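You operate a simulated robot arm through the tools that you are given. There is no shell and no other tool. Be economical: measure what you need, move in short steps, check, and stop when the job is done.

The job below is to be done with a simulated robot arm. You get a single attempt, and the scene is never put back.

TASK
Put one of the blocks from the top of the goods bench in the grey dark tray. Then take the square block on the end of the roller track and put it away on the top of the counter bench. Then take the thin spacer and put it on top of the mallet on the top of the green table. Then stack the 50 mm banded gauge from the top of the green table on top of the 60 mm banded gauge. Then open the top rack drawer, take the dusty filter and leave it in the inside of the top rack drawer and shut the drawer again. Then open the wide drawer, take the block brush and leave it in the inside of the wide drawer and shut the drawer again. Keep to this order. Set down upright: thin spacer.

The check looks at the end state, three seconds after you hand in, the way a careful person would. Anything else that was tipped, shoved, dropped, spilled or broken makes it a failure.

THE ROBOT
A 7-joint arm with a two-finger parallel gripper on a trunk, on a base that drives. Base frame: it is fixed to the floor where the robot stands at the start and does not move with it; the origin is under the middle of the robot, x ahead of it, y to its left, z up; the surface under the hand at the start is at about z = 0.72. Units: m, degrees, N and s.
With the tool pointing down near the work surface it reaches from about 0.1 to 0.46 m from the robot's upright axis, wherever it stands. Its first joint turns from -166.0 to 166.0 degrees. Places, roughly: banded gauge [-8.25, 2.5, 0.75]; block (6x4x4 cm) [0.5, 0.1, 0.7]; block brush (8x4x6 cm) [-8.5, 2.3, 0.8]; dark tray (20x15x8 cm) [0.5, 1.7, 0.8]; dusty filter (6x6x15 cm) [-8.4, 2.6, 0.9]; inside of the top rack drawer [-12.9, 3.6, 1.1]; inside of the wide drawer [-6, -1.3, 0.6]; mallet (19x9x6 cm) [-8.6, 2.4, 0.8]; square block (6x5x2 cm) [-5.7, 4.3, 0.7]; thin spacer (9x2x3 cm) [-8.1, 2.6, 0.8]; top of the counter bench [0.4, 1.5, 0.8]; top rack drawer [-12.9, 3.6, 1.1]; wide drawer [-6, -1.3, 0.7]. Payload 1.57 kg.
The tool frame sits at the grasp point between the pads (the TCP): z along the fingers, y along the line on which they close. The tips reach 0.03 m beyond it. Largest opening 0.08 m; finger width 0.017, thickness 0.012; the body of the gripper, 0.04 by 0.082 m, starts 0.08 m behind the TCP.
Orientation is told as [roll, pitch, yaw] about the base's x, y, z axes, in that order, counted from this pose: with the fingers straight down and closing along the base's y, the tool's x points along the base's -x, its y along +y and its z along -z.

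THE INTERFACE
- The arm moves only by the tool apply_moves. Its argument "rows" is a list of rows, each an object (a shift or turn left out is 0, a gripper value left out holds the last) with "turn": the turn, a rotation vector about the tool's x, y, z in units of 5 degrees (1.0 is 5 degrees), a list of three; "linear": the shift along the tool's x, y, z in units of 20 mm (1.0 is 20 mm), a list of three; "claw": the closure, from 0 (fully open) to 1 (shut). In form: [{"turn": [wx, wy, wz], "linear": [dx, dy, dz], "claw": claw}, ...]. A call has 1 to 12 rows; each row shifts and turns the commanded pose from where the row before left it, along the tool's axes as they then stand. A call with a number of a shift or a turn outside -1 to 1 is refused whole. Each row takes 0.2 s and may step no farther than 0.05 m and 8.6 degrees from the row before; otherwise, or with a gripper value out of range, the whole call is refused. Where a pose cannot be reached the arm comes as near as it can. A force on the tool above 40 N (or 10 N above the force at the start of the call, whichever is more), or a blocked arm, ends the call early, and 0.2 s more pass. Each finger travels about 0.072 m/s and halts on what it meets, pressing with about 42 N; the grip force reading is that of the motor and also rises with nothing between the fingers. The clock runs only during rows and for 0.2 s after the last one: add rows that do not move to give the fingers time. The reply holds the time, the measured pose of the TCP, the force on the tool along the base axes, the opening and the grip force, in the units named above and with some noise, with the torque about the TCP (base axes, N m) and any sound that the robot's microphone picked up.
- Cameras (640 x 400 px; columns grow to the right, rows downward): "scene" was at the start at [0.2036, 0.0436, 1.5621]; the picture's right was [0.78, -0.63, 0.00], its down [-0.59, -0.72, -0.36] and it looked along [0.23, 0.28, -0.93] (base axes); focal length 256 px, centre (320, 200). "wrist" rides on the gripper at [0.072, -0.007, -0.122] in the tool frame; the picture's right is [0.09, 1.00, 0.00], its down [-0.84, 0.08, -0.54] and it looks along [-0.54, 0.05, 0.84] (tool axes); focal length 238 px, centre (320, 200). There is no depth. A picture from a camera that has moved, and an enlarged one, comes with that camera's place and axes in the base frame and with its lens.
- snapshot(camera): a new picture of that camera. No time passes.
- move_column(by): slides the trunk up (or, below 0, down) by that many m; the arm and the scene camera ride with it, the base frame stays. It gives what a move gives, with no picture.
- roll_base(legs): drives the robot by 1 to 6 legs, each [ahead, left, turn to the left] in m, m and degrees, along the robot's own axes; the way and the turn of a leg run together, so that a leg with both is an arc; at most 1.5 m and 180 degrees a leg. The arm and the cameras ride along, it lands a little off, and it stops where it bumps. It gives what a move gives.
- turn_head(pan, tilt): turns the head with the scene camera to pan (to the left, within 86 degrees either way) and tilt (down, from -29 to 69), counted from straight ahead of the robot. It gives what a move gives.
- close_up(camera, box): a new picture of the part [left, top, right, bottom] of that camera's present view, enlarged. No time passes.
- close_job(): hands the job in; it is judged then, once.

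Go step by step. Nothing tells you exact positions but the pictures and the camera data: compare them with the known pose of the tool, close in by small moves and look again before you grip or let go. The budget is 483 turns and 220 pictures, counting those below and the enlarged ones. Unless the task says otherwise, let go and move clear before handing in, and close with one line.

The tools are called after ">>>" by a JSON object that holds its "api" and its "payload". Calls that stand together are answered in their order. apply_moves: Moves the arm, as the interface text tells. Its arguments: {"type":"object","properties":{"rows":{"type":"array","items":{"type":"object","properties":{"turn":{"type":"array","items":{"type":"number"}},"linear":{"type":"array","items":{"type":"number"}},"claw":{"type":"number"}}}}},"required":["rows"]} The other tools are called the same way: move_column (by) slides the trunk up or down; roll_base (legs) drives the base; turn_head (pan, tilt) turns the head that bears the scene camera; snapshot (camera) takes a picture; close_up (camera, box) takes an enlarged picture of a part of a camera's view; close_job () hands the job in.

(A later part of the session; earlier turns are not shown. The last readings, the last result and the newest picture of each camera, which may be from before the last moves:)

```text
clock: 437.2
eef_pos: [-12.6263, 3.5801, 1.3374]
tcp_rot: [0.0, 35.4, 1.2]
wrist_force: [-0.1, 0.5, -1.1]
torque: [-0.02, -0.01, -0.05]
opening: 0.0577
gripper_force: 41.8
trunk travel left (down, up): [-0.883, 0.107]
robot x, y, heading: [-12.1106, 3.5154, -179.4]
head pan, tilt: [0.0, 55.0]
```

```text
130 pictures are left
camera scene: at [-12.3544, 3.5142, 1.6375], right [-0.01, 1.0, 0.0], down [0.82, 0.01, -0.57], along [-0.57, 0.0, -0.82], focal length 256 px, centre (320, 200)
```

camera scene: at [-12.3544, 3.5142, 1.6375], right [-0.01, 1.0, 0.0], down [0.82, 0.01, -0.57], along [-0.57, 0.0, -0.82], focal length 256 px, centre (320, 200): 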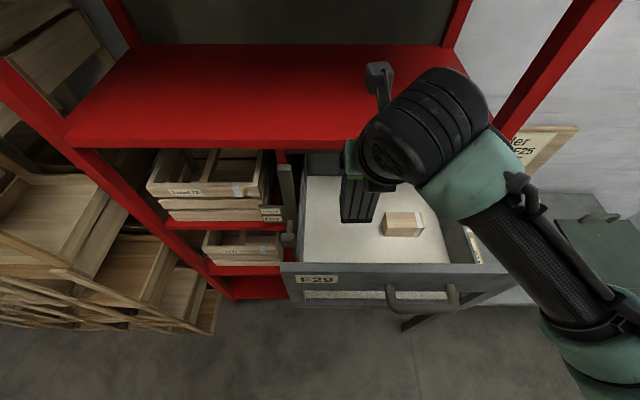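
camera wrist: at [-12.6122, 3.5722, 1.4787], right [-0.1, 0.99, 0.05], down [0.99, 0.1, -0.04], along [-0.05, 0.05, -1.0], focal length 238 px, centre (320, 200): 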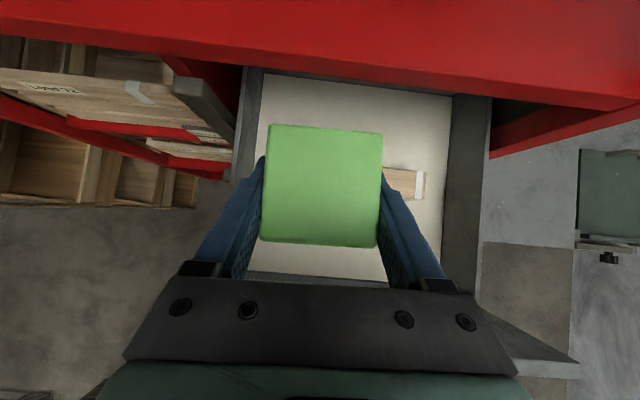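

Forearm slopes down toward the elbow and could touch the drawer front if I lower with the trunk. I'll keep the trunk high and lower with the arm instead, watching.

>>> {"api": "move_column", "payload": {"by": 0.1}}

>>> {"api": "apply_moves", "payload": {"rows": [{"linear": [-0.58, 0, 0.815]}, {"linear": [-0.58, 0, 0.815]}, {"linear": [-0.58, 0, 0.815]}, {"linear": [-0.58, 0, 0.815]}, {"linear": [-0.58, 0, 0.815]}, {"linear": [-0.58, 0, 0.815]}]}}

>>> {"api": "turn_head", "payload": {"pan": -15, "tilt": 55}}

>>> {"api": "snapshot", "payload": {"camera": "scene"}}

```text
clock: 438.6
eef_pos: [-12.6245, 3.5812, 1.4367]
tcp_rot: [0.0, 35.3, 1.2]
wrist_force: [0.1, 0.6, -2.2]
torque: [-0.02, 0.0, 0.0]
opening: 0.058
gripper_force: 41.4
trunk travel left (down, up): [-0.983, 0.007]
robot x, y, heading: [-12.1112, 3.5159, -179.3]
head pan, tilt: [0.0, 55.0]
```

```text
clock: 440.0
eef_pos: [-12.6264, 3.5798, 1.3173]
tcp_rot: [-0.1, 35.3, 1.3]
wrist_force: [0.6, 0.4, -2.6]
torque: [0.01, 0.04, -0.04]
opening: 0.0576
gripper_force: 42.5
trunk travel left (down, up): [-0.983, 0.007]
robot x, y, heading: [-12.1138, 3.5173, -179.3]
head pan, tilt: [0.0, 55.0]
```

```text
clock: 440.7
eef_pos: [-12.6251, 3.5798, 1.3192]
tcp_rot: [-0.1, 35.3, 1.4]
wrist_force: [0.7, -0.4, -2.8]
torque: [0.01, 0.0, -0.01]
opening: 0.0577
gripper_force: 42.2
trunk travel left (down, up): [-0.983, 0.007]
robot x, y, heading: [-12.1125, 3.5138, -179.6]
head pan, tilt: [-15.0, 55.0]
```

```text
129 pictures are left
camera scene: at [-12.3522, 3.5328, 1.7375], right [0.25, 0.97, 0.0], down [0.79, -0.2, -0.57], along [-0.56, 0.14, -0.82], focal length 256 px, centre (320, 200)
```

scene: 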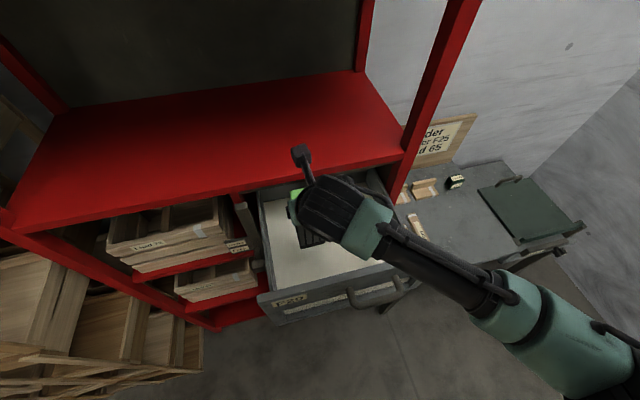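

>>> {"api": "apply_moves", "payload": {"rows": [{"linear": [-0.58, 0, 0.815]}, {"linear": [-0.58, 0, 0.815]}, {"linear": [-0.58, 0, 0.815]}, {"linear": [-0.58, 0, 0.815]}]}}

>>> {"api": "snapshot", "payload": {"camera": "scene"}}

>>> {"api": "close_up", "payload": {"camera": "scene", "box": [250, 150, 490, 320]}}

```text
clock: 441.7
eef_pos: [-12.6243, 3.5799, 1.2371]
tcp_rot: [0.0, 35.4, 1.3]
wrist_force: [-0.3, -0.5, -2.6]
torque: [-0.04, 0.01, 0.0]
opening: 0.0577
gripper_force: 41.9
trunk travel left (down, up): [-0.983, 0.007]
robot x, y, heading: [-12.1096, 3.5188, -179.4]
head pan, tilt: [-15.0, 55.0]
```

```text
128 pictures are left
camera scene: at [-12.3525, 3.533, 1.7375], right [0.25, 0.97, 0.0], down [0.79, -0.21, -0.57], along [-0.56, 0.14, -0.82], focal length 256 px, centre (320, 200)
```

scene: 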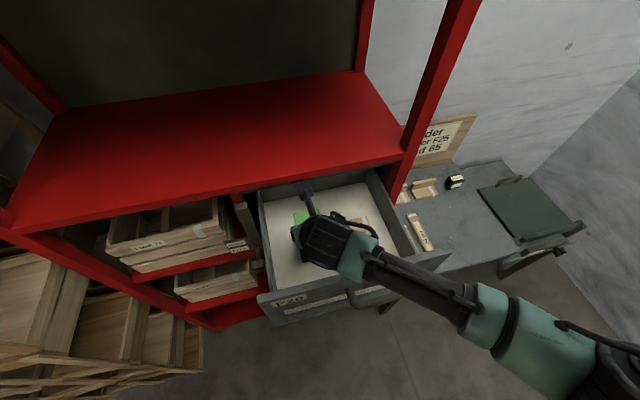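

```text
2.35 times, centred on (370, 235) of scene
camera zoom: at [-12.3525, 3.533, 1.7375], right [0.25, 0.97, 0.0], down [0.79, -0.21, -0.57], along [-0.56, 0.14, -0.82], focal length 602 px, centre (202, 118)
```

zoom: 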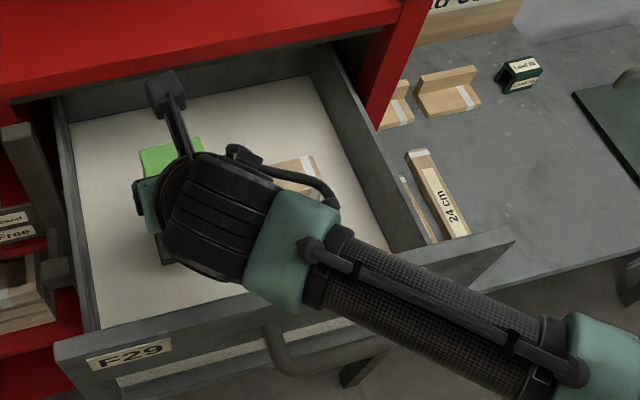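

>>> {"api": "apply_moves", "payload": {"rows": [{"linear": [-0.29, 0, 0.41]}, {"linear": [-0.29, 0, 0.41]}, {"linear": [-0.29, 0, 0.41]}, {"linear": [-0.29, 0, 0.41]}]}}

>>> {"api": "close_up", "payload": {"camera": "scene", "box": [250, 150, 490, 320]}}

```text
clock: 442.7
eef_pos: [-12.6247, 3.5811, 1.1969]
tcp_rot: [-0.1, 35.3, 1.3]
wrist_force: [-0.1, -0.6, -2.5]
torque: [-0.01, -0.03, 0.04]
opening: 0.0575
gripper_force: 42.2
trunk travel left (down, up): [-0.983, 0.007]
robot x, y, heading: [-12.1094, 3.5143, -179.5]
head pan, tilt: [-15.0, 55.0]
```

```text
2.35 times, centred on (370, 235) of scene
camera zoom: at [-12.3524, 3.5329, 1.7375], right [0.25, 0.97, 0.0], down [0.79, -0.21, -0.57], along [-0.56, 0.14, -0.82], focal length 602 px, centre (202, 118)
```

zoom: 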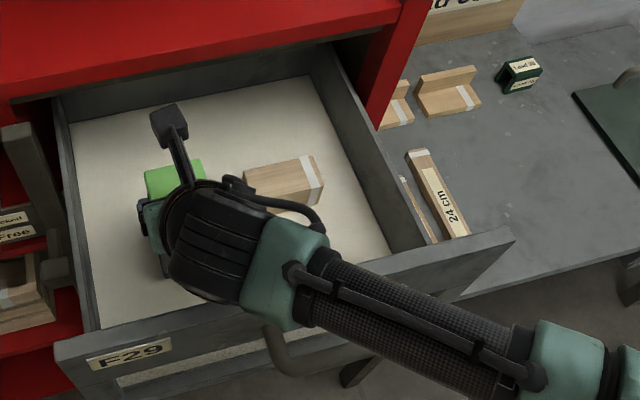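

>>> {"api": "apply_moves", "payload": {"rows": [{"linear": [-0.145, 0, 0.2]}, {"linear": [-0.145, 0, 0.2]}, {"linear": [-0.1, 0, 0.14]}]}}

```text
clock: 443.5
eef_pos: [-12.6252, 3.582, 1.1829]
tcp_rot: [-0.1, 35.3, 1.3]
wrist_force: [-0.6, -0.2, -3.4]
torque: [0.01, -0.02, -0.01]
opening: 0.0576
gripper_force: 42.0
trunk travel left (down, up): [-0.983, 0.007]
robot x, y, heading: [-12.1074, 3.514, -179.5]
head pan, tilt: [-15.0, 55.0]
```

>>> {"api": "apply_moves", "payload": {"rows": [{"linear": [-0.1, 0, 0.14]}, {"linear": [-0.1, 0, 0.14]}, {"linear": [-0.1, 0, 0.14]}]}}

>>> {"api": "close_up", "payload": {"camera": "scene", "box": [250, 150, 490, 320]}}

```text
clock: 444.3
eef_pos: [-12.6253, 3.5807, 1.1797]
tcp_rot: [0.0, 36.0, 1.4]
wrist_force: [-0.8, 1.6, 27.8]
torque: [0.15, -0.74, -0.04]
opening: 0.0579
gripper_force: 42.0
trunk travel left (down, up): [-0.983, 0.007]
robot x, y, heading: [-12.1091, 3.5164, -179.4]
head pan, tilt: [-15.0, 55.0]
```

```text
2.35 times, centred on (370, 235) of scene
camera zoom: at [-12.3486, 3.5327, 1.7387], right [0.25, 0.97, 0.0], down [0.79, -0.21, -0.58], along [-0.56, 0.14, -0.82], focal length 602 px, centre (202, 118)
```

zoom: 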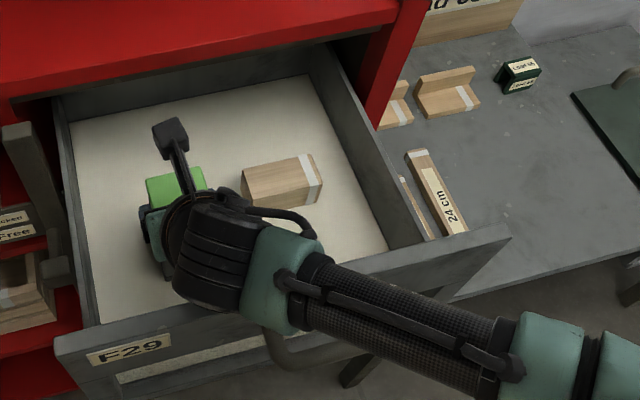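

Filter bottom touches the drawer floor (z≈1.054). Ease off, open, and rise straight up.

>>> {"api": "apply_moves", "payload": {"rows": [{"linear": [0.116, 0, -0.163]}, {"claw": 0.5}, {"claw": 0.1}, {"claw": 0}, {"claw": 0}]}}

>>> {"api": "snapshot", "payload": {"camera": "wrist"}}

```text
clock: 445.5
eef_pos: [-12.6237, 3.5813, 1.1779]
tcp_rot: [-0.1, 35.3, 1.2]
wrist_force: [-0.8, 0.1, 0.0]
torque: [0.01, 0.0, -0.01]
opening: 0.0801
gripper_force: 0.1
trunk travel left (down, up): [-0.983, 0.007]
robot x, y, heading: [-12.1122, 3.5171, -179.5]
head pan, tilt: [-15.0, 55.0]
```

```text
124 pictures are left
camera wrist: at [-12.611, 3.5722, 1.3182], right [-0.1, 0.99, 0.05], down [0.99, 0.1, -0.04], along [-0.05, 0.05, -1.0], focal length 238 px, centre (320, 200)
```

wrist: 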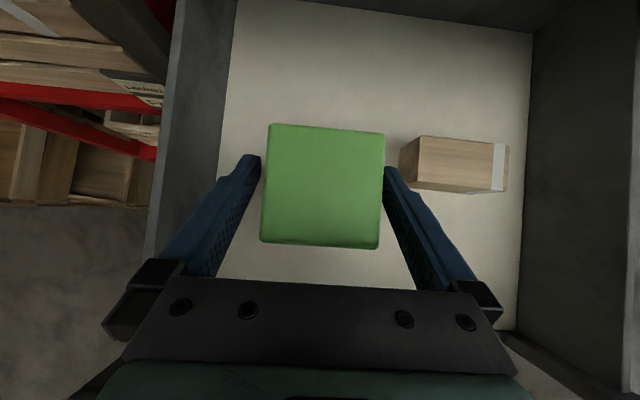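

>>> {"api": "apply_moves", "payload": {"rows": [{"linear": [0.29, 0, -0.41]}, {"linear": [0.58, 0, -0.815]}, {"linear": [0.58, 0, -0.815]}, {"linear": [0.58, 0, -0.815]}, {"linear": [0.58, 0, -0.815]}, {"linear": [0.58, 0, -0.815]}, {"linear": [0.58, 0, -0.815]}, {"linear": [0.58, 0, -0.815]}, {"linear": [0.58, 0, -0.815]}, {"linear": [0.58, 0, -0.815]}, {"linear": [0.58, 0, -0.815]}, {"linear": [0.58, 0, -0.815]}]}}

>>> {"api": "roll_base", "payload": {"legs": [[-0.24, 0, 0]]}}

>>> {"api": "snapshot", "payload": {"camera": "scene"}}

```text
clock: 448.1
eef_pos: [-12.6267, 3.5823, 1.4081]
tcp_rot: [-0.1, 35.2, 1.5]
wrist_force: [-0.4, -0.1, 0.8]
torque: [0.01, 0.01, 0.0]
opening: 0.0797
gripper_force: 0.0
trunk travel left (down, up): [-0.983, 0.007]
robot x, y, heading: [-12.1122, 3.5158, -179.8]
head pan, tilt: [-15.0, 55.0]
```

```text
clock: 450.1
eef_pos: [-12.3925, 3.5859, 1.4032]
tcp_rot: [-0.2, 34.8, 1.2]
wrist_force: [0.3, -0.5, -0.1]
torque: [-0.01, -0.02, -0.01]
opening: 0.0802
gripper_force: 0.2
trunk travel left (down, up): [-0.983, 0.007]
robot x, y, heading: [-11.8674, 3.519, -179.6]
head pan, tilt: [-15.0, 55.0]
stopped in leg 1: the robot was blocked; the commanded pose is now the measured one
```

```text
123 pictures are left
camera scene: at [-12.1205, 3.5369, 1.7356], right [0.25, 0.97, 0.0], down [0.8, -0.21, -0.57], along [-0.55, 0.14, -0.82], focal length 256 px, centre (320, 200)
```

scene: 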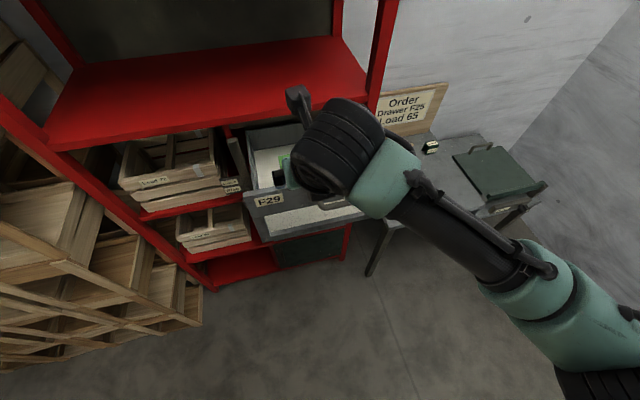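

The base touched something behind (crates) and stopped; I'll move forward a little. Next, level the closed gripper to push the drawer shut.

>>> {"api": "roll_base", "payload": {"legs": [[0.05, -0.05, 0]]}}

>>> {"api": "apply_moves", "payload": {"rows": [{"turn": [0, 1, 0], "claw": 1}, {"turn": [0, 1, 0]}, {"turn": [0, 1, 0]}, {"turn": [0, 1, 0]}, {"turn": [0, 1, 0]}, {"turn": [0, 1, 0]}, {"turn": [0, 1, 0]}, {"turn": [0, 1, 0]}, {"turn": [0, 1, 0]}, {"turn": [0, 1, 0]}, {"turn": [0, 1, 0]}]}}

>>> {"api": "turn_head", "payload": {"pan": 60, "tilt": 60}}

>>> {"api": "snapshot", "payload": {"camera": "scene"}}

>>> {"api": "snapshot", "payload": {"camera": "wrist"}}

```text
clock: 451.1
eef_pos: [-12.4288, 3.6334, 1.4103]
tcp_rot: [0.0, 35.4, 1.3]
wrist_force: [0.7, 0.0, -0.2]
torque: [0.0, 0.04, -0.02]
opening: 0.0802
gripper_force: 0.0
trunk travel left (down, up): [-0.983, 0.007]
robot x, y, heading: [-11.9177, 3.5685, -179.6]
head pan, tilt: [-15.0, 55.0]
```

```text
clock: 453.5
eef_pos: [-12.4317, 3.6334, 1.408]
tcp_rot: [-175.2, 89.7, -173.8]
wrist_force: [0.2, -0.2, 0.1]
torque: [-0.02, 0.0, -0.01]
opening: 0.0002
gripper_force: 21.8
trunk travel left (down, up): [-0.983, 0.007]
robot x, y, heading: [-11.9176, 3.5693, -179.5]
head pan, tilt: [-15.0, 55.0]
```

```text
clock: 455.0
eef_pos: [-12.4315, 3.6333, 1.407]
tcp_rot: [-170.3, 89.8, -168.8]
wrist_force: [0.3, -0.7, -0.3]
torque: [0.03, 0.02, 0.0]
opening: 0.0001
gripper_force: 21.0
trunk travel left (down, up): [-0.983, 0.007]
robot x, y, heading: [-11.9182, 3.5662, -179.6]
head pan, tilt: [60.0, 60.0]
```

```text
122 pictures are left
camera scene: at [-12.1211, 3.5087, 1.7315], right [-0.87, 0.49, 0.0], down [0.43, 0.75, -0.5], along [-0.25, -0.43, -0.87], focal length 256 px, centre (320, 200)
```

scene: 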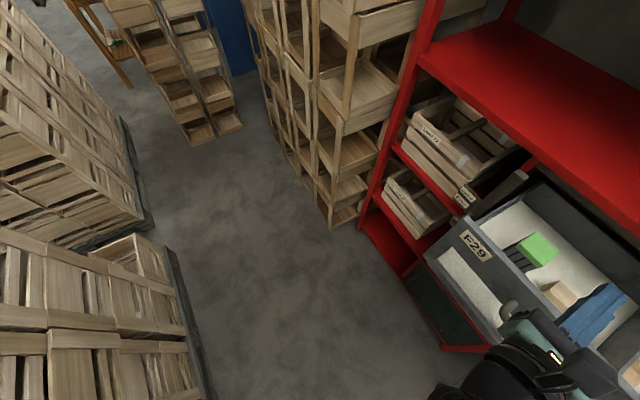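

```text
121 pictures are left
camera wrist: at [-12.308, 3.6279, 1.4791], right [-0.02, 1.0, 0.09], down [0.54, 0.09, -0.84], along [-0.84, 0.03, -0.54], focal length 238 px, centre (320, 200)
```

wrist: 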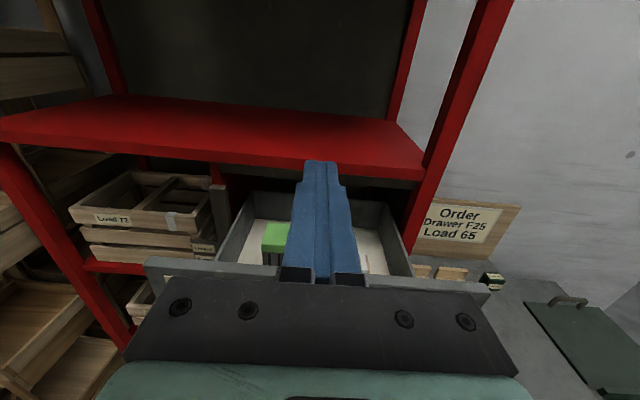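

Filter stands in the drawer. Back a touch, lower to the front panel's upper strip, then push.

>>> {"api": "apply_moves", "payload": {"rows": [{"linear": [0, 0, -1]}, {"linear": [0, 0, -1]}, {"linear": [-1, 0, 0]}, {"linear": [-1, 0, 0]}, {"linear": [-1, 0, 0]}, {"linear": [-1, 0, 0]}, {"linear": [-1, 0, 0]}, {"linear": [-1, 0, 0]}, {"linear": [-1, 0, 0]}, {"linear": [-1, 0, 0]}, {"linear": [-0.3, 0, 0]}]}}

>>> {"api": "snapshot", "payload": {"camera": "wrist"}}

```text
clock: 457.4
eef_pos: [-12.3929, 3.6341, 1.2427]
tcp_rot: [175.0, 89.7, 176.4]
wrist_force: [-0.2, 0.0, -0.1]
torque: [-0.02, 0.0, 0.0]
opening: 0.0
gripper_force: 21.6
trunk travel left (down, up): [-0.983, 0.007]
robot x, y, heading: [-11.9167, 3.5669, -179.5]
head pan, tilt: [60.0, 60.0]
```

```text
120 pictures are left
camera wrist: at [-12.2692, 3.6286, 1.3129], right [-0.02, 1.0, 0.09], down [0.54, 0.09, -0.84], along [-0.84, 0.03, -0.54], focal length 238 px, centre (320, 200)
```

wrist: 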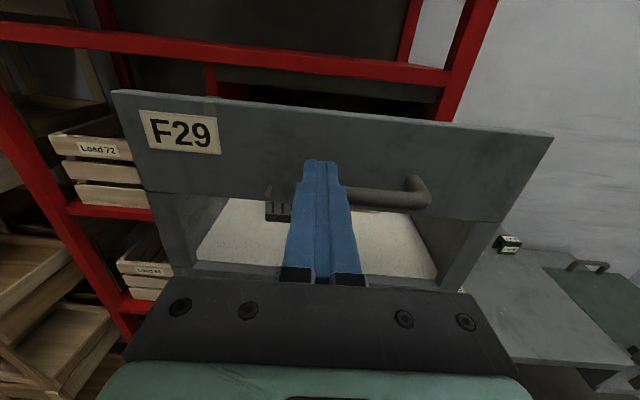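

>>> {"api": "roll_base", "payload": {"legs": [[0.22, 0, 0]]}}

>>> {"api": "snapshot", "payload": {"camera": "wrist"}}

```text
clock: 459.1
eef_pos: [-12.6141, 3.6318, 1.2426]
tcp_rot: [-173.6, 89.7, -172.2]
wrist_force: [0.1, -0.2, 0.6]
torque: [0.0, -0.01, 0.02]
opening: 0.0
gripper_force: 21.6
trunk travel left (down, up): [-0.983, 0.007]
robot x, y, heading: [-12.1426, 3.5659, -179.4]
head pan, tilt: [60.0, 60.0]
```

```text
119 pictures are left
camera wrist: at [-12.4908, 3.6264, 1.3135], right [-0.02, 1.0, 0.09], down [0.54, 0.09, -0.84], along [-0.84, 0.03, -0.54], focal length 238 px, centre (320, 200)
```

wrist: 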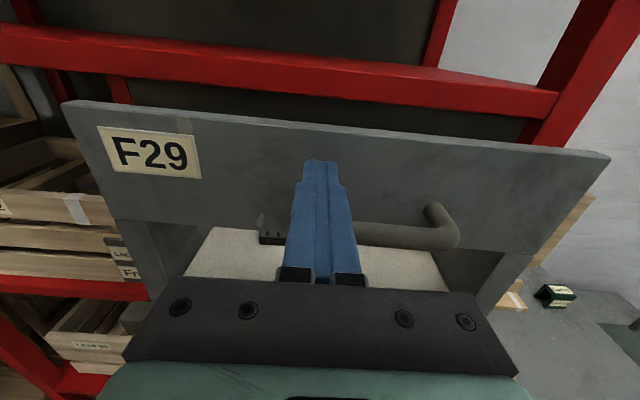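

>>> {"api": "apply_moves", "payload": {"rows": [{"linear": [0, 0, 0.7]}, {"linear": [0, 0, 0.7]}, {"linear": [0, 0, 0.7]}, {"linear": [0, 0, 0.7]}, {"linear": [0, 0, 0.7]}, {"linear": [0, 0, 0.5]}, {"linear": [0, 0, 0.4]}, {"linear": [0, 0, 0.3]}, {"linear": [0, 0, 0.3]}]}}

>>> {"api": "snapshot", "payload": {"camera": "wrist"}}

```text
clock: 461.0
eef_pos: [-12.7016, 3.6289, 1.2427]
tcp_rot: [-161.5, 89.8, -159.9]
wrist_force: [29.2, -3.1, 11.0]
torque: [0.06, 0.24, -0.16]
opening: 0.0
gripper_force: 21.1
trunk travel left (down, up): [-0.983, 0.007]
robot x, y, heading: [-12.1386, 3.5654, -179.6]
head pan, tilt: [60.0, 60.0]
stopped in row 9: the force on the tool passed its limit at 44 N (the readings are from after the stop); the commanded pose is now the measured one
```

```text
118 pictures are left
camera wrist: at [-12.5772, 3.6234, 1.3135], right [-0.03, 1.0, 0.09], down [0.54, 0.09, -0.84], along [-0.84, 0.03, -0.54], focal length 238 px, centre (320, 200)
```

wrist: 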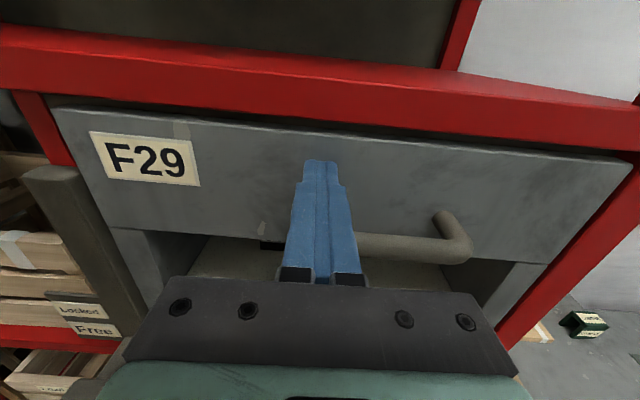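

The drawer is shut (hard stop). Back off and verify, including the filter through the window.

>>> {"api": "apply_moves", "payload": {"rows": [{"linear": [0, 0, -1]}, {"linear": [0, 0, -1]}, {"linear": [0, 0, -1]}, {"linear": [0, 0, -1]}, {"linear": [0, 0, -1]}, {"linear": [0, 0, -1]}, {"linear": [0, 0, -1]}]}}

>>> {"api": "roll_base", "payload": {"legs": [[0.0, -0.85, 0]]}}

>>> {"api": "turn_head", "payload": {"pan": 60, "tilt": 35}}

>>> {"api": "snapshot", "payload": {"camera": "scene"}}

>>> {"api": "close_up", "payload": {"camera": "scene", "box": [300, 100, 500, 300]}}

```text
clock: 462.6
eef_pos: [-12.5671, 3.6331, 1.2386]
tcp_rot: [-72.4, 90.0, -71.0]
wrist_force: [0.1, 0.3, -1.0]
torque: [0.01, -0.03, 0.0]
opening: 0.0
gripper_force: 21.3
trunk travel left (down, up): [-0.983, 0.007]
robot x, y, heading: [-12.1366, 3.5646, -179.4]
head pan, tilt: [60.0, 60.0]
```

```text
clock: 467.1
eef_pos: [-12.5722, 4.4932, 1.2383]
tcp_rot: [-37.5, 89.8, -36.6]
wrist_force: [0.2, -0.2, 0.6]
torque: [0.02, -0.01, 0.0]
opening: 0.0001
gripper_force: 21.2
trunk travel left (down, up): [-0.983, 0.007]
robot x, y, heading: [-12.1419, 4.4258, -179.8]
head pan, tilt: [60.0, 60.0]
```

```text
clock: 468.0
eef_pos: [-12.5716, 4.495, 1.2374]
tcp_rot: [-43.3, 89.8, -42.2]
wrist_force: [0.7, -0.4, -0.5]
torque: [0.01, 0.01, 0.05]
opening: 0.0
gripper_force: 21.1
trunk travel left (down, up): [-0.983, 0.007]
robot x, y, heading: [-12.1417, 4.4223, -180.0]
head pan, tilt: [60.0, 35.0]
```

```text
117 pictures are left
camera scene: at [-12.3587, 4.3473, 1.7657], right [-0.87, 0.5, 0.0], down [0.29, 0.5, -0.82], along [-0.41, -0.71, -0.57], focal length 256 px, centre (320, 200)
```

scene: 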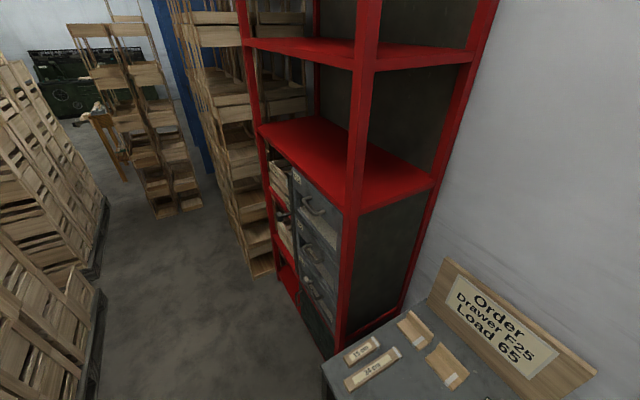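

```text
2.00 times, centred on (400, 200) of scene
camera zoom: at [-12.3587, 4.3473, 1.7657], right [-0.87, 0.5, 0.0], down [0.29, 0.5, -0.82], along [-0.41, -0.71, -0.57], focal length 512 px, centre (160, 200)
```

zoom: 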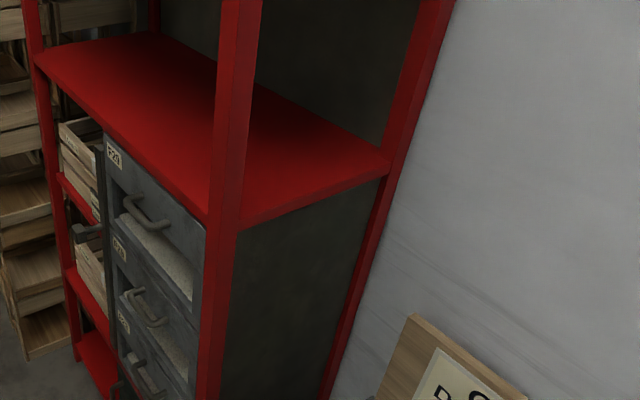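

Drawer is flush with the others. Now travel towards the wide drawer at about (-6, -1.3): first back out along the known aisle.

>>> {"api": "roll_base", "payload": {"legs": [[-1.1, 0, 0], [-1.1, 0, 0], [-1.1, 0, 0], [0, 1.1, 0], [-1.1, 0, 0], [-1.2, 0, 0]]}}

>>> {"api": "roll_base", "payload": {"legs": [[0, 0, 90]]}}

>>> {"api": "turn_head", "payload": {"pan": 0, "tilt": 25}}

>>> {"api": "snapshot", "payload": {"camera": "scene"}}

```text
clock: 500.6
eef_pos: [-6.949, 3.3447, 1.2379]
tcp_rot: [-40.1, 89.8, -39.3]
wrist_force: [-0.4, -0.9, 0.4]
torque: [0.0, 0.01, -0.04]
opening: 0.0
gripper_force: 21.4
trunk travel left (down, up): [-0.983, 0.007]
robot x, y, heading: [-6.5209, 3.2743, 179.7]
head pan, tilt: [60.0, 35.0]
```

```text
clock: 504.7
eef_pos: [-6.6041, 2.8484, 1.2378]
tcp_rot: [-44.0, 89.8, 45.0]
wrist_force: [0.2, -0.6, -0.3]
torque: [0.0, 0.02, -0.02]
opening: 0.0002
gripper_force: 21.3
trunk travel left (down, up): [-0.983, 0.007]
robot x, y, heading: [-6.519, 3.2768, -92.0]
head pan, tilt: [60.0, 35.0]
```

```text
clock: 506.0
eef_pos: [-6.6042, 2.8478, 1.2381]
tcp_rot: [-44.4, 89.8, 44.7]
wrist_force: [-0.8, 0.0, 0.0]
torque: [0.01, 0.01, -0.01]
opening: 0.0
gripper_force: 21.7
trunk travel left (down, up): [-0.983, 0.007]
robot x, y, heading: [-6.5182, 3.276, -91.8]
head pan, tilt: [0.0, 25.0]
```

```text
115 pictures are left
camera scene: at [-6.5299, 3.0121, 1.7816], right [-1.0, 0.03, 0.0], down [0.01, 0.42, -0.91], along [-0.03, -0.91, -0.42], focal length 256 px, centre (320, 200)
```

scene: 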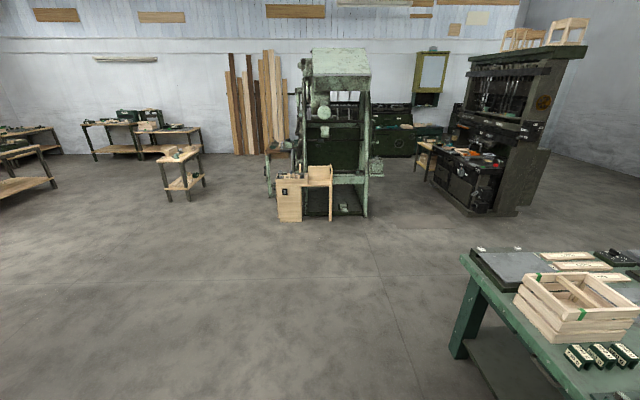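

>>> {"api": "roll_base", "payload": {"legs": [[1.1, 0.5, 0], [1.0, 0.8, 0]]}}

>>> {"api": "snapshot", "payload": {"camera": "scene"}}

```text
clock: 518.1
eef_pos: [-5.381, 0.7305, 1.2383]
tcp_rot: [-49.3, 89.8, 39.7]
wrist_force: [0.1, 0.1, 0.0]
torque: [0.02, 0.02, 0.0]
opening: 0.0003
gripper_force: 21.6
trunk travel left (down, up): [-0.983, 0.007]
robot x, y, heading: [-5.2971, 1.1545, -91.8]
head pan, tilt: [0.0, 25.0]
```

```text
114 pictures are left
camera scene: at [-5.3078, 0.895, 1.7816], right [-1.0, 0.03, 0.0], down [0.01, 0.42, -0.91], along [-0.03, -0.91, -0.42], focal length 256 px, centre (320, 200)
```

scene: 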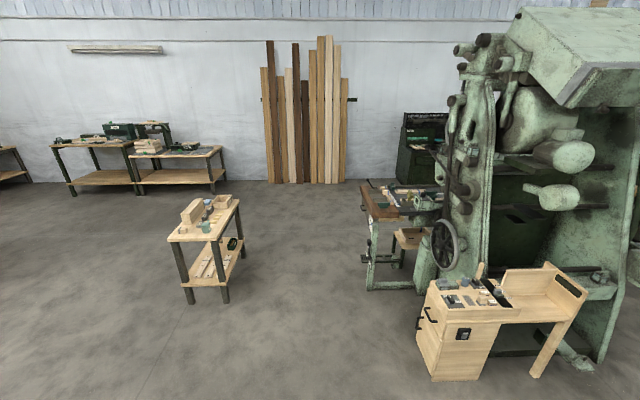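

>>> {"api": "close_up", "payload": {"camera": "scene", "box": [340, 170, 500, 300]}}

```text
3.08 times, centred on (420, 235) of scene
camera zoom: at [-5.3078, 0.895, 1.7816], right [-1.0, 0.03, 0.0], down [0.01, 0.42, -0.91], along [-0.03, -0.91, -0.42], focal length 788 px, centre (12, 92)
```

zoom: 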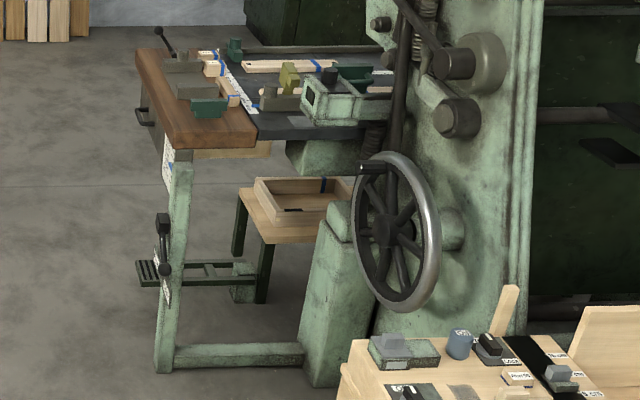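

The wide drawer is in the bench beside the big press, facing +x. Drive round to stand in front of it.

>>> {"api": "roll_base", "payload": {"legs": [[1.2, 0.1, 0], [1.2, 0.1, 1.8], [0, 0, -90]]}}

>>> {"api": "turn_head", "payload": {"pan": 0, "tilt": 50}}

>>> {"api": "snapshot", "payload": {"camera": "scene"}}

```text
clock: 533.6
eef_pos: [-5.5947, -1.1875, 1.238]
tcp_rot: [-46.2, 89.7, -43.6]
wrist_force: [1.1, 0.9, 0.3]
torque: [-0.01, -0.03, -0.01]
opening: 0.0001
gripper_force: 21.5
trunk travel left (down, up): [-0.983, 0.007]
robot x, y, heading: [-5.1599, -1.2448, -178.0]
head pan, tilt: [0.0, 25.0]
```

```text
clock: 534.5
eef_pos: [-5.5946, -1.1879, 1.2383]
tcp_rot: [-48.1, 89.8, -45.6]
wrist_force: [-0.7, -0.1, -0.4]
torque: [-0.01, 0.0, 0.0]
opening: 0.0
gripper_force: 21.2
trunk travel left (down, up): [-0.983, 0.007]
robot x, y, heading: [-5.1649, -1.2437, -178.2]
head pan, tilt: [0.0, 50.0]
```

```text
112 pictures are left
camera scene: at [-5.4126, -1.2528, 1.7441], right [-0.03, 1.0, 0.0], down [0.77, 0.02, -0.64], along [-0.64, -0.02, -0.77], focal length 256 px, centre (320, 200)
```

scene: 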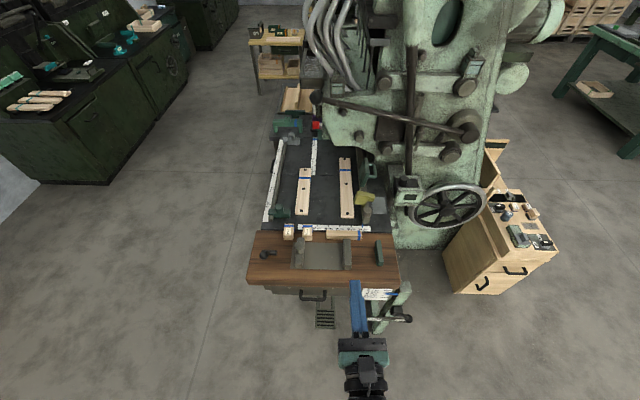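

>>> {"api": "close_up", "payload": {"camera": "scene", "box": [230, 200, 430, 340]}}

```text
2.86 times, centred on (330, 270) of scene
camera zoom: at [-5.4126, -1.2528, 1.7441], right [-0.03, 1.0, 0.0], down [0.77, 0.02, -0.64], along [-0.64, -0.02, -0.77], focal length 731 px, centre (291, 0)
```

zoom: 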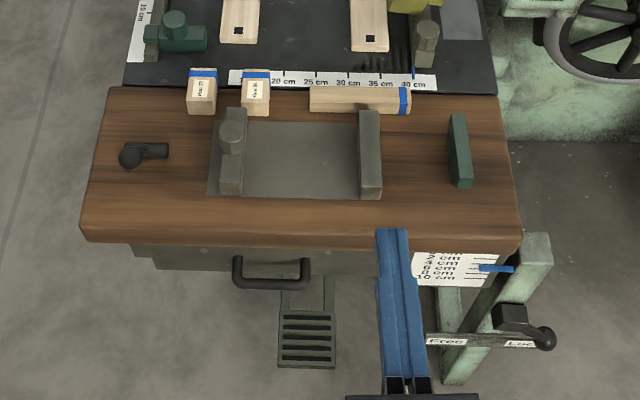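

There's a lever with Free/Lock labels at the right. Back off slightly and lower the trunk for a better look.

>>> {"api": "roll_base", "payload": {"legs": [[-0.15, 0.1, -1.8]]}}

>>> {"api": "move_column", "payload": {"by": -0.5}}

>>> {"api": "turn_head", "payload": {"pan": -15, "tilt": 35}}

>>> {"api": "snapshot", "payload": {"camera": "scene"}}

```text
clock: 536.0
eef_pos: [-5.4445, -1.2701, 1.2381]
tcp_rot: [-43.8, 89.8, -43.2]
wrist_force: [-0.4, -0.7, -0.2]
torque: [0.02, 0.0, -0.02]
opening: 0.0
gripper_force: 21.9
trunk travel left (down, up): [-0.983, 0.007]
robot x, y, heading: [-5.015, -1.3426, 179.9]
head pan, tilt: [0.0, 50.0]
```

```text
refused: -0.5 is not a number from -0.4 to 0.4
```

```text
clock: 536.8
eef_pos: [-5.4434, -1.2713, 1.2379]
tcp_rot: [-54.1, 89.9, -53.3]
wrist_force: [-0.5, 0.4, 0.1]
torque: [-0.02, -0.02, 0.02]
opening: 0.0002
gripper_force: 21.6
trunk travel left (down, up): [-0.983, 0.007]
robot x, y, heading: [-5.0165, -1.3454, 179.7]
head pan, tilt: [-15.0, 35.0]
```

```text
110 pictures are left
camera scene: at [-5.2712, -1.32, 1.7659], right [0.26, 0.97, 0.0], down [0.55, -0.15, -0.82], along [-0.79, 0.21, -0.57], focal length 256 px, centre (320, 200)
```

scene: 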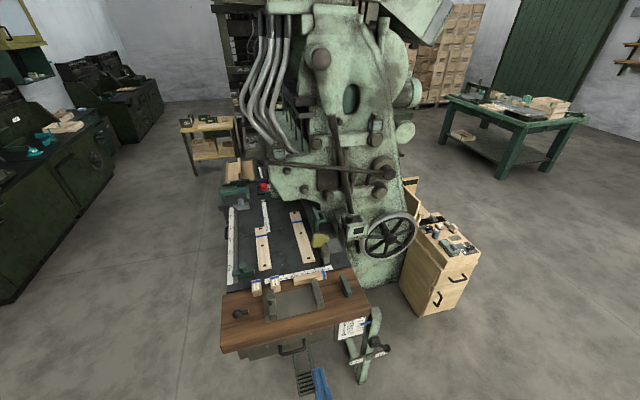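

>>> {"api": "move_column", "payload": {"by": -0.4}}

>>> {"api": "snapshot", "payload": {"camera": "scene"}}

>>> {"api": "close_up", "payload": {"camera": "scene", "box": [200, 250, 420, 400]}}

```text
clock: 540.6
eef_pos: [-5.444, -1.2694, 0.8389]
tcp_rot: [-48.7, 89.8, -47.9]
wrist_force: [-0.9, -0.8, 0.2]
torque: [0.05, -0.01, -0.02]
opening: 0.0
gripper_force: 21.3
trunk travel left (down, up): [-0.583, 0.407]
robot x, y, heading: [-5.0165, -1.343, 179.7]
head pan, tilt: [-15.0, 35.0]
```

```text
109 pictures are left
camera scene: at [-5.272, -1.3194, 1.3658], right [0.26, 0.96, 0.0], down [0.55, -0.15, -0.82], along [-0.79, 0.21, -0.57], focal length 256 px, centre (320, 200)
```

scene: 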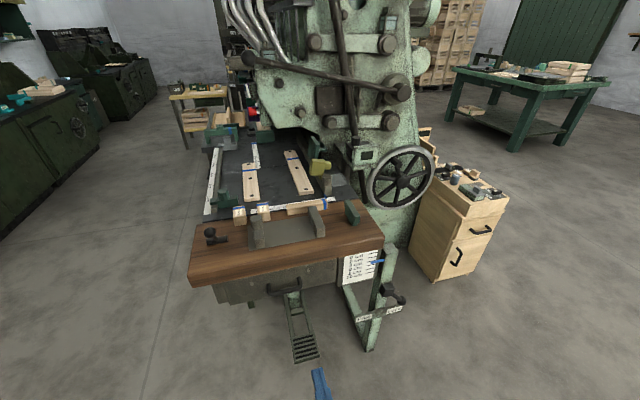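

```text
2.67 times, centred on (310, 325) of scene
camera zoom: at [-5.272, -1.3194, 1.3658], right [0.26, 0.96, 0.0], down [0.55, -0.15, -0.82], along [-0.79, 0.21, -0.57], focal length 683 px, centre (347, -133)
```

zoom: 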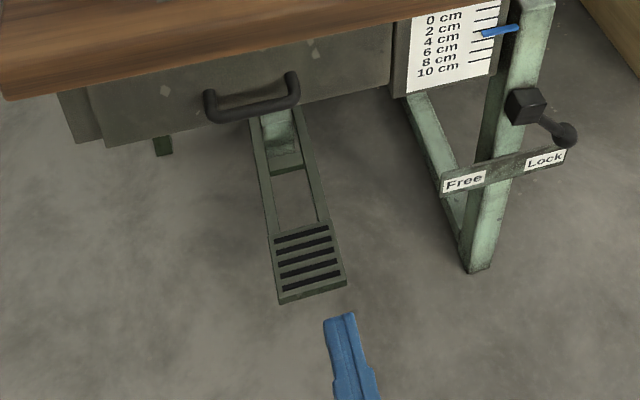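

Handle bar ≈[-5.781, -1.297, 0.679]. The lever points at "Lock", perhaps only for table height; I'll first try the handle gently. Rotate gripper so the fingers close vertically and lower it.

>>> {"api": "apply_moves", "payload": {"rows": [{"turn": [0, 0, 1], "claw": 0.35}, {"turn": [0, 0, 1]}, {"turn": [0, 0, 1]}, {"turn": [0, 0, 1]}, {"turn": [0, 0, 1]}, {"turn": [0, 0, 1]}, {"turn": [0, 0, 1]}, {"turn": [0, 0, 1]}, {"turn": [0, 0, 1]}]}}

>>> {"api": "apply_moves", "payload": {"rows": [{"turn": [0, 0, 1]}, {"turn": [0, 0, 1]}, {"turn": [0, 0, 1]}, {"turn": [0, 0, 1]}, {"turn": [0, 0, 1]}, {"turn": [0, 0, 1]}, {"turn": [0, 0, 1]}, {"turn": [0, 0, 1]}, {"turn": [0, 0, 1]}]}}

>>> {"api": "move_column", "payload": {"by": -0.16}}

>>> {"api": "snapshot", "payload": {"camera": "wrist"}}

```text
clock: 542.6
eef_pos: [-5.4452, -1.2705, 0.8386]
tcp_rot: [-89.9, 44.7, -89.3]
wrist_force: [-0.3, 0.5, 0.1]
torque: [-0.02, -0.01, 0.02]
opening: 0.0517
gripper_force: 0.0
trunk travel left (down, up): [-0.583, 0.407]
robot x, y, heading: [-5.0136, -1.3424, 179.7]
head pan, tilt: [-15.0, 35.0]
```

```text
clock: 544.6
eef_pos: [-5.4443, -1.2706, 0.8397]
tcp_rot: [-89.9, -0.1, -89.3]
wrist_force: [-0.9, -0.4, 1.0]
torque: [0.02, 0.0, -0.01]
opening: 0.0521
gripper_force: 0.2
trunk travel left (down, up): [-0.583, 0.407]
robot x, y, heading: [-5.0153, -1.3409, 179.9]
head pan, tilt: [-15.0, 35.0]
```

```text
clock: 546.5
eef_pos: [-5.4446, -1.2687, 0.6786]
tcp_rot: [-90.0, -0.1, -89.3]
wrist_force: [0.8, 0.7, 0.0]
torque: [-0.01, 0.02, -0.03]
opening: 0.0521
gripper_force: 0.0
trunk travel left (down, up): [-0.423, 0.567]
robot x, y, heading: [-5.012, -1.3417, 179.8]
head pan, tilt: [-15.0, 35.0]
```

```text
107 pictures are left
camera wrist: at [-5.3211, -1.1989, 0.6851], right [0.0, 0.09, -1.0], down [0.55, -0.83, -0.07], along [-0.83, -0.55, -0.05], focal length 238 px, centre (320, 200)
```

wrist: 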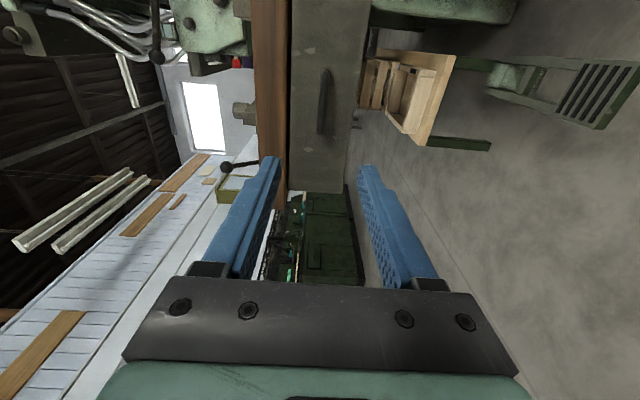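

>>> {"api": "apply_moves", "payload": {"rows": [{"linear": [-0.6, 0.25, 0]}, {"linear": [-0.6, 0.25, 0]}]}}

>>> {"api": "roll_base", "payload": {"legs": [[0.22, 0, 0]]}}

>>> {"api": "snapshot", "payload": {"camera": "wrist"}}

```text
clock: 547.0
eef_pos: [-5.4441, -1.2941, 0.668]
tcp_rot: [-89.9, -0.1, -89.2]
wrist_force: [-0.2, -0.8, 0.7]
torque: [-0.02, 0.01, -0.02]
opening: 0.0518
gripper_force: 0.0
trunk travel left (down, up): [-0.423, 0.567]
robot x, y, heading: [-5.0163, -1.3443, 180.2]
head pan, tilt: [-15.0, 35.0]
```

```text
clock: 548.7
eef_pos: [-5.6617, -1.2917, 0.6687]
tcp_rot: [-89.8, -0.1, -89.5]
wrist_force: [-0.4, 0.0, -0.2]
torque: [0.01, 0.04, -0.01]
opening: 0.0519
gripper_force: 0.0
trunk travel left (down, up): [-0.423, 0.567]
robot x, y, heading: [-5.236, -1.3406, 179.8]
head pan, tilt: [-15.0, 35.0]
```

```text
106 pictures are left
camera wrist: at [-5.5396, -1.2217, 0.675], right [0.0, 0.09, -1.0], down [0.55, -0.83, -0.07], along [-0.83, -0.55, -0.05], focal length 238 px, centre (320, 200)
```

wrist: 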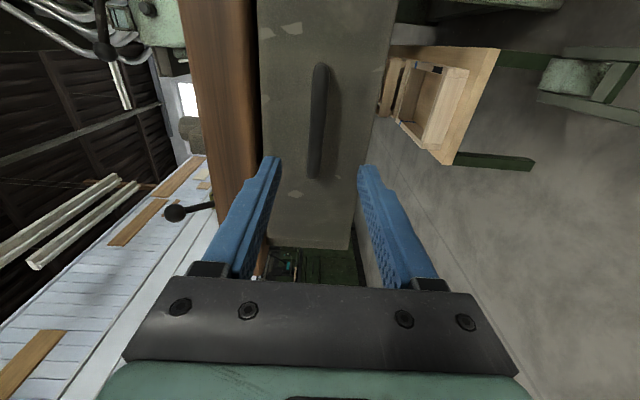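

>>> {"api": "apply_moves", "payload": {"rows": [{"linear": [0.2, 0, 1]}, {"linear": [0.1, 0, 1]}, {"linear": [0, 0, 1]}, {"linear": [0, 0, 1]}, {"linear": [0, 0, 1]}, {"linear": [0, 0, 0.6]}]}}

>>> {"api": "snapshot", "payload": {"camera": "wrist"}}

```text
clock: 550.1
eef_pos: [-5.7756, -1.287, 0.6669]
tcp_rot: [-89.9, 0.0, -89.4]
wrist_force: [0.3, 0.9, -0.8]
torque: [0.0, -0.04, 0.0]
opening: 0.052
gripper_force: 0.0
trunk travel left (down, up): [-0.423, 0.567]
robot x, y, heading: [-5.2355, -1.3457, 179.6]
head pan, tilt: [-15.0, 35.0]
```

```text
105 pictures are left
camera wrist: at [-5.6529, -1.2158, 0.6748], right [0.0, 0.09, -1.0], down [0.55, -0.83, -0.07], along [-0.83, -0.55, -0.05], focal length 238 px, centre (320, 200)
```

wrist: 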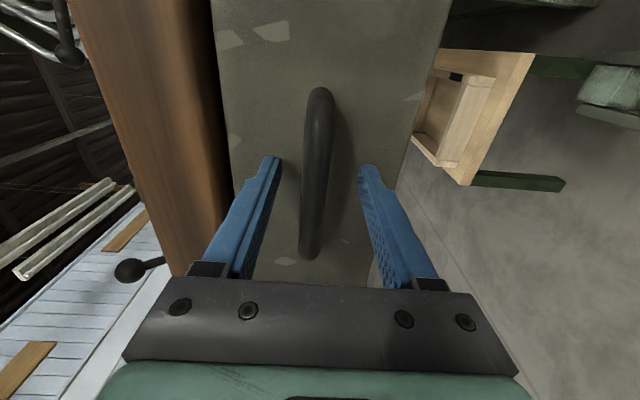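

Bar is between the fingers. Close and try a short, gentle pull.

>>> {"api": "apply_moves", "payload": {"rows": [{"claw": 1}, {"claw": 1}, {"claw": 1}, {"claw": 1}]}}

>>> {"api": "apply_moves", "payload": {"rows": [{"linear": [0, 0, -0.3]}, {"linear": [0, 0, -0.3]}, {"linear": [0, 0, -0.3]}]}}

```text
clock: 551.1
eef_pos: [-5.7752, -1.2868, 0.671]
tcp_rot: [-90.2, -0.2, -89.3]
wrist_force: [-1.5, 2.7, 14.9]
torque: [0.13, 0.02, 0.27]
opening: 0.0156
gripper_force: 31.9
trunk travel left (down, up): [-0.423, 0.567]
robot x, y, heading: [-5.2329, -1.344, 179.7]
head pan, tilt: [-15.0, 35.0]
```

```text
clock: 551.9
eef_pos: [-5.7567, -1.2876, 0.672]
tcp_rot: [-90.2, -0.2, -89.5]
wrist_force: [0.8, 6.1, 19.7]
torque: [0.15, -0.01, 0.36]
opening: 0.0161
gripper_force: 31.4
trunk travel left (down, up): [-0.423, 0.567]
robot x, y, heading: [-5.2351, -1.3425, 179.7]
head pan, tilt: [-15.0, 35.0]
```

The drawer slides. Relieve the vertical preload and pull on.

>>> {"api": "apply_moves", "payload": {"rows": [{"linear": [0, -0.2, -0.3]}, {"linear": [0, 0, -1]}, {"linear": [0, 0, -1]}, {"linear": [0, 0, -1]}, {"linear": [0, 0, -1]}]}}

>>> {"api": "roll_base", "payload": {"legs": [[-0.13, 0, 0]]}}

>>> {"api": "turn_head", "payload": {"pan": 0, "tilt": 50}}

>>> {"api": "snapshot", "payload": {"camera": "scene"}}

```text
clock: 553.1
eef_pos: [-5.6703, -1.2873, 0.6715]
tcp_rot: [-89.8, -0.2, -89.3]
wrist_force: [2.1, 1.0, 2.4]
torque: [0.09, -0.05, 0.06]
opening: 0.016
gripper_force: 31.0
trunk travel left (down, up): [-0.423, 0.567]
robot x, y, heading: [-5.2317, -1.3379, 179.6]
head pan, tilt: [-15.0, 35.0]
```

```text
clock: 554.4
eef_pos: [-5.5428, -1.2868, 0.672]
tcp_rot: [-89.8, -0.1, -89.4]
wrist_force: [1.6, -4.5, -6.1]
torque: [0.11, -0.01, -0.08]
opening: 0.0159
gripper_force: 31.6
trunk travel left (down, up): [-0.423, 0.567]
robot x, y, heading: [-5.1101, -1.3417, 179.6]
head pan, tilt: [-15.0, 35.0]
```

```text
clock: 555.2
eef_pos: [-5.5424, -1.2871, 0.6712]
tcp_rot: [-89.6, -0.1, -89.3]
wrist_force: [-1.5, -0.3, -1.3]
torque: [0.09, -0.02, -0.1]
opening: 0.0156
gripper_force: 31.1
trunk travel left (down, up): [-0.423, 0.567]
robot x, y, heading: [-5.1058, -1.3448, 179.7]
head pan, tilt: [0.0, 50.0]
```

```text
104 pictures are left
camera scene: at [-5.3544, -1.3413, 1.1841], right [0.01, 1.0, 0.0], down [0.77, -0.01, -0.64], along [-0.64, 0.0, -0.77], focal length 256 px, centre (320, 200)
```

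scene: 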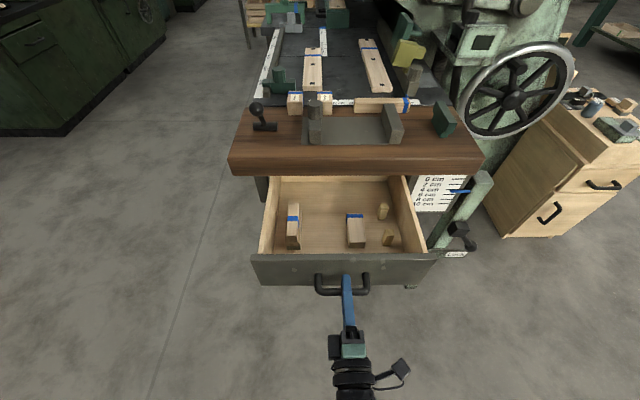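

The drawer is open ~23 cm, with a free spot between the two left items at ≈[-5.70, -1.33]. Release the handle, back off and reorient the tool downward on the way.

>>> {"api": "apply_moves", "payload": {"rows": [{"claw": 0.3}, {"claw": 0.3}, {"claw": 0.3}, {"linear": [0, 0, -1]}, {"linear": [0, 0, -1]}, {"linear": [0, 0, -1]}, {"linear": [0, 0, -1]}]}}

>>> {"api": "close_up", "payload": {"camera": "scene", "box": [230, 160, 450, 300]}}

>>> {"api": "move_column", "payload": {"by": 0.38}}

>>> {"api": "roll_base", "payload": {"legs": [[0, 0, -90], [1.2, 0, 0], [1.2, 0, 0]]}}

```text
clock: 556.8
eef_pos: [-5.4619, -1.2864, 0.6726]
tcp_rot: [-89.8, -0.2, -89.5]
wrist_force: [0.7, 0.0, 0.4]
torque: [-0.01, 0.04, -0.01]
opening: 0.0559
gripper_force: 0.2
trunk travel left (down, up): [-0.423, 0.567]
robot x, y, heading: [-5.1064, -1.3416, 179.5]
head pan, tilt: [0.0, 50.0]
```

```text
2.86 times, centred on (340, 230) of scene
camera zoom: at [-5.3542, -1.3414, 1.1841], right [0.01, 1.0, 0.0], down [0.77, -0.01, -0.64], along [-0.64, 0.0, -0.77], focal length 731 px, centre (263, 114)
```

zoom: 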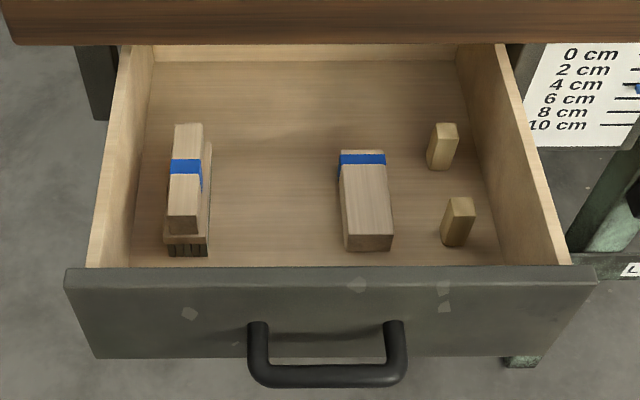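

```text
clock: 560.5
eef_pos: [-5.4617, -1.287, 1.0524]
tcp_rot: [-89.8, -0.1, -89.4]
wrist_force: [-0.4, -0.2, -0.6]
torque: [-0.03, -0.01, -0.03]
opening: 0.056
gripper_force: 0.1
trunk travel left (down, up): [-0.803, 0.187]
robot x, y, heading: [-5.1045, -1.3424, 179.6]
head pan, tilt: [0.0, 50.0]
```

```text
clock: 576.0
eef_pos: [-4.9669, 1.3928, 1.0533]
tcp_rot: [-89.8, -0.1, 178.5]
wrist_force: [0.2, 0.3, -0.1]
torque: [-0.01, 0.0, 0.03]
opening: 0.0558
gripper_force: 0.1
trunk travel left (down, up): [-0.803, 0.187]
robot x, y, heading: [-5.0384, 1.0366, 87.3]
head pan, tilt: [0.0, 50.0]
```

>>> {"api": "roll_base", "payload": {"legs": [[1.07, 0.78, 2.7], [1.13, 0.78, 0], [0, 0.98, 0], [0, 0.98, 0], [0, 0, 180]]}}

>>> {"api": "turn_head", "payload": {"pan": 0, "tilt": 55}}

>>> {"api": "snapshot", "payload": {"camera": "scene"}}

```text
clock: 605.9
eef_pos: [-8.6057, 2.9158, 1.0513]
tcp_rot: [-89.8, -0.2, 0.1]
wrist_force: [0.6, -0.6, -0.7]
torque: [0.02, 0.03, 0.01]
opening: 0.056
gripper_force: 0.0
trunk travel left (down, up): [-0.803, 0.187]
robot x, y, heading: [-8.5507, 3.2734, -90.9]
head pan, tilt: [0.0, 50.0]
```

```text
clock: 606.5
eef_pos: [-8.6043, 2.9142, 1.0528]
tcp_rot: [-89.8, 0.0, 0.1]
wrist_force: [0.1, -0.5, -0.1]
torque: [0.01, 0.02, 0.01]
opening: 0.0559
gripper_force: 0.1
trunk travel left (down, up): [-0.803, 0.187]
robot x, y, heading: [-8.5481, 3.2715, -90.9]
head pan, tilt: [0.0, 55.0]
```

```text
102 pictures are left
camera scene: at [-8.5512, 3.0292, 1.5576], right [-1.0, 0.01, 0.0], down [0.01, 0.82, -0.57], along [-0.01, -0.57, -0.82], focal length 256 px, centre (320, 200)
```

scene: 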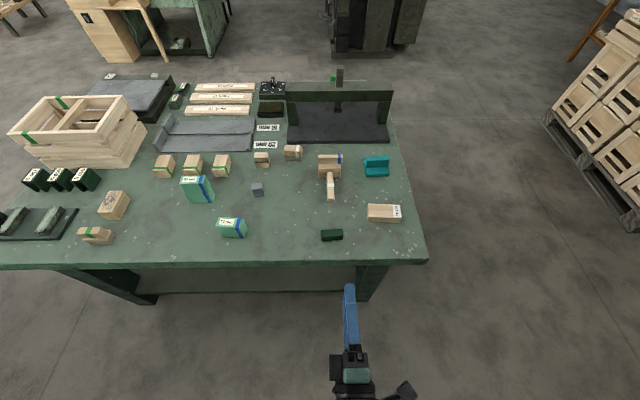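

>>> {"api": "close_up", "payload": {"camera": "scene", "box": [240, 125, 360, 200]}}

```text
5.33 times, centred on (300, 162) of scene
camera zoom: at [-8.5512, 3.0292, 1.5576], right [-1.0, 0.01, 0.0], down [0.01, 0.82, -0.57], along [-0.01, -0.57, -0.82], focal length 1365 px, centre (427, 400)
```

zoom: 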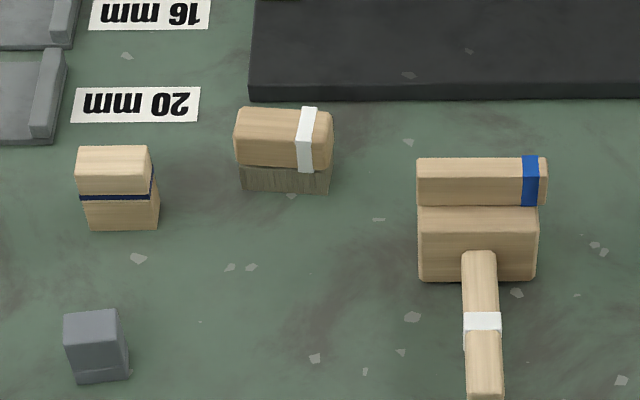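

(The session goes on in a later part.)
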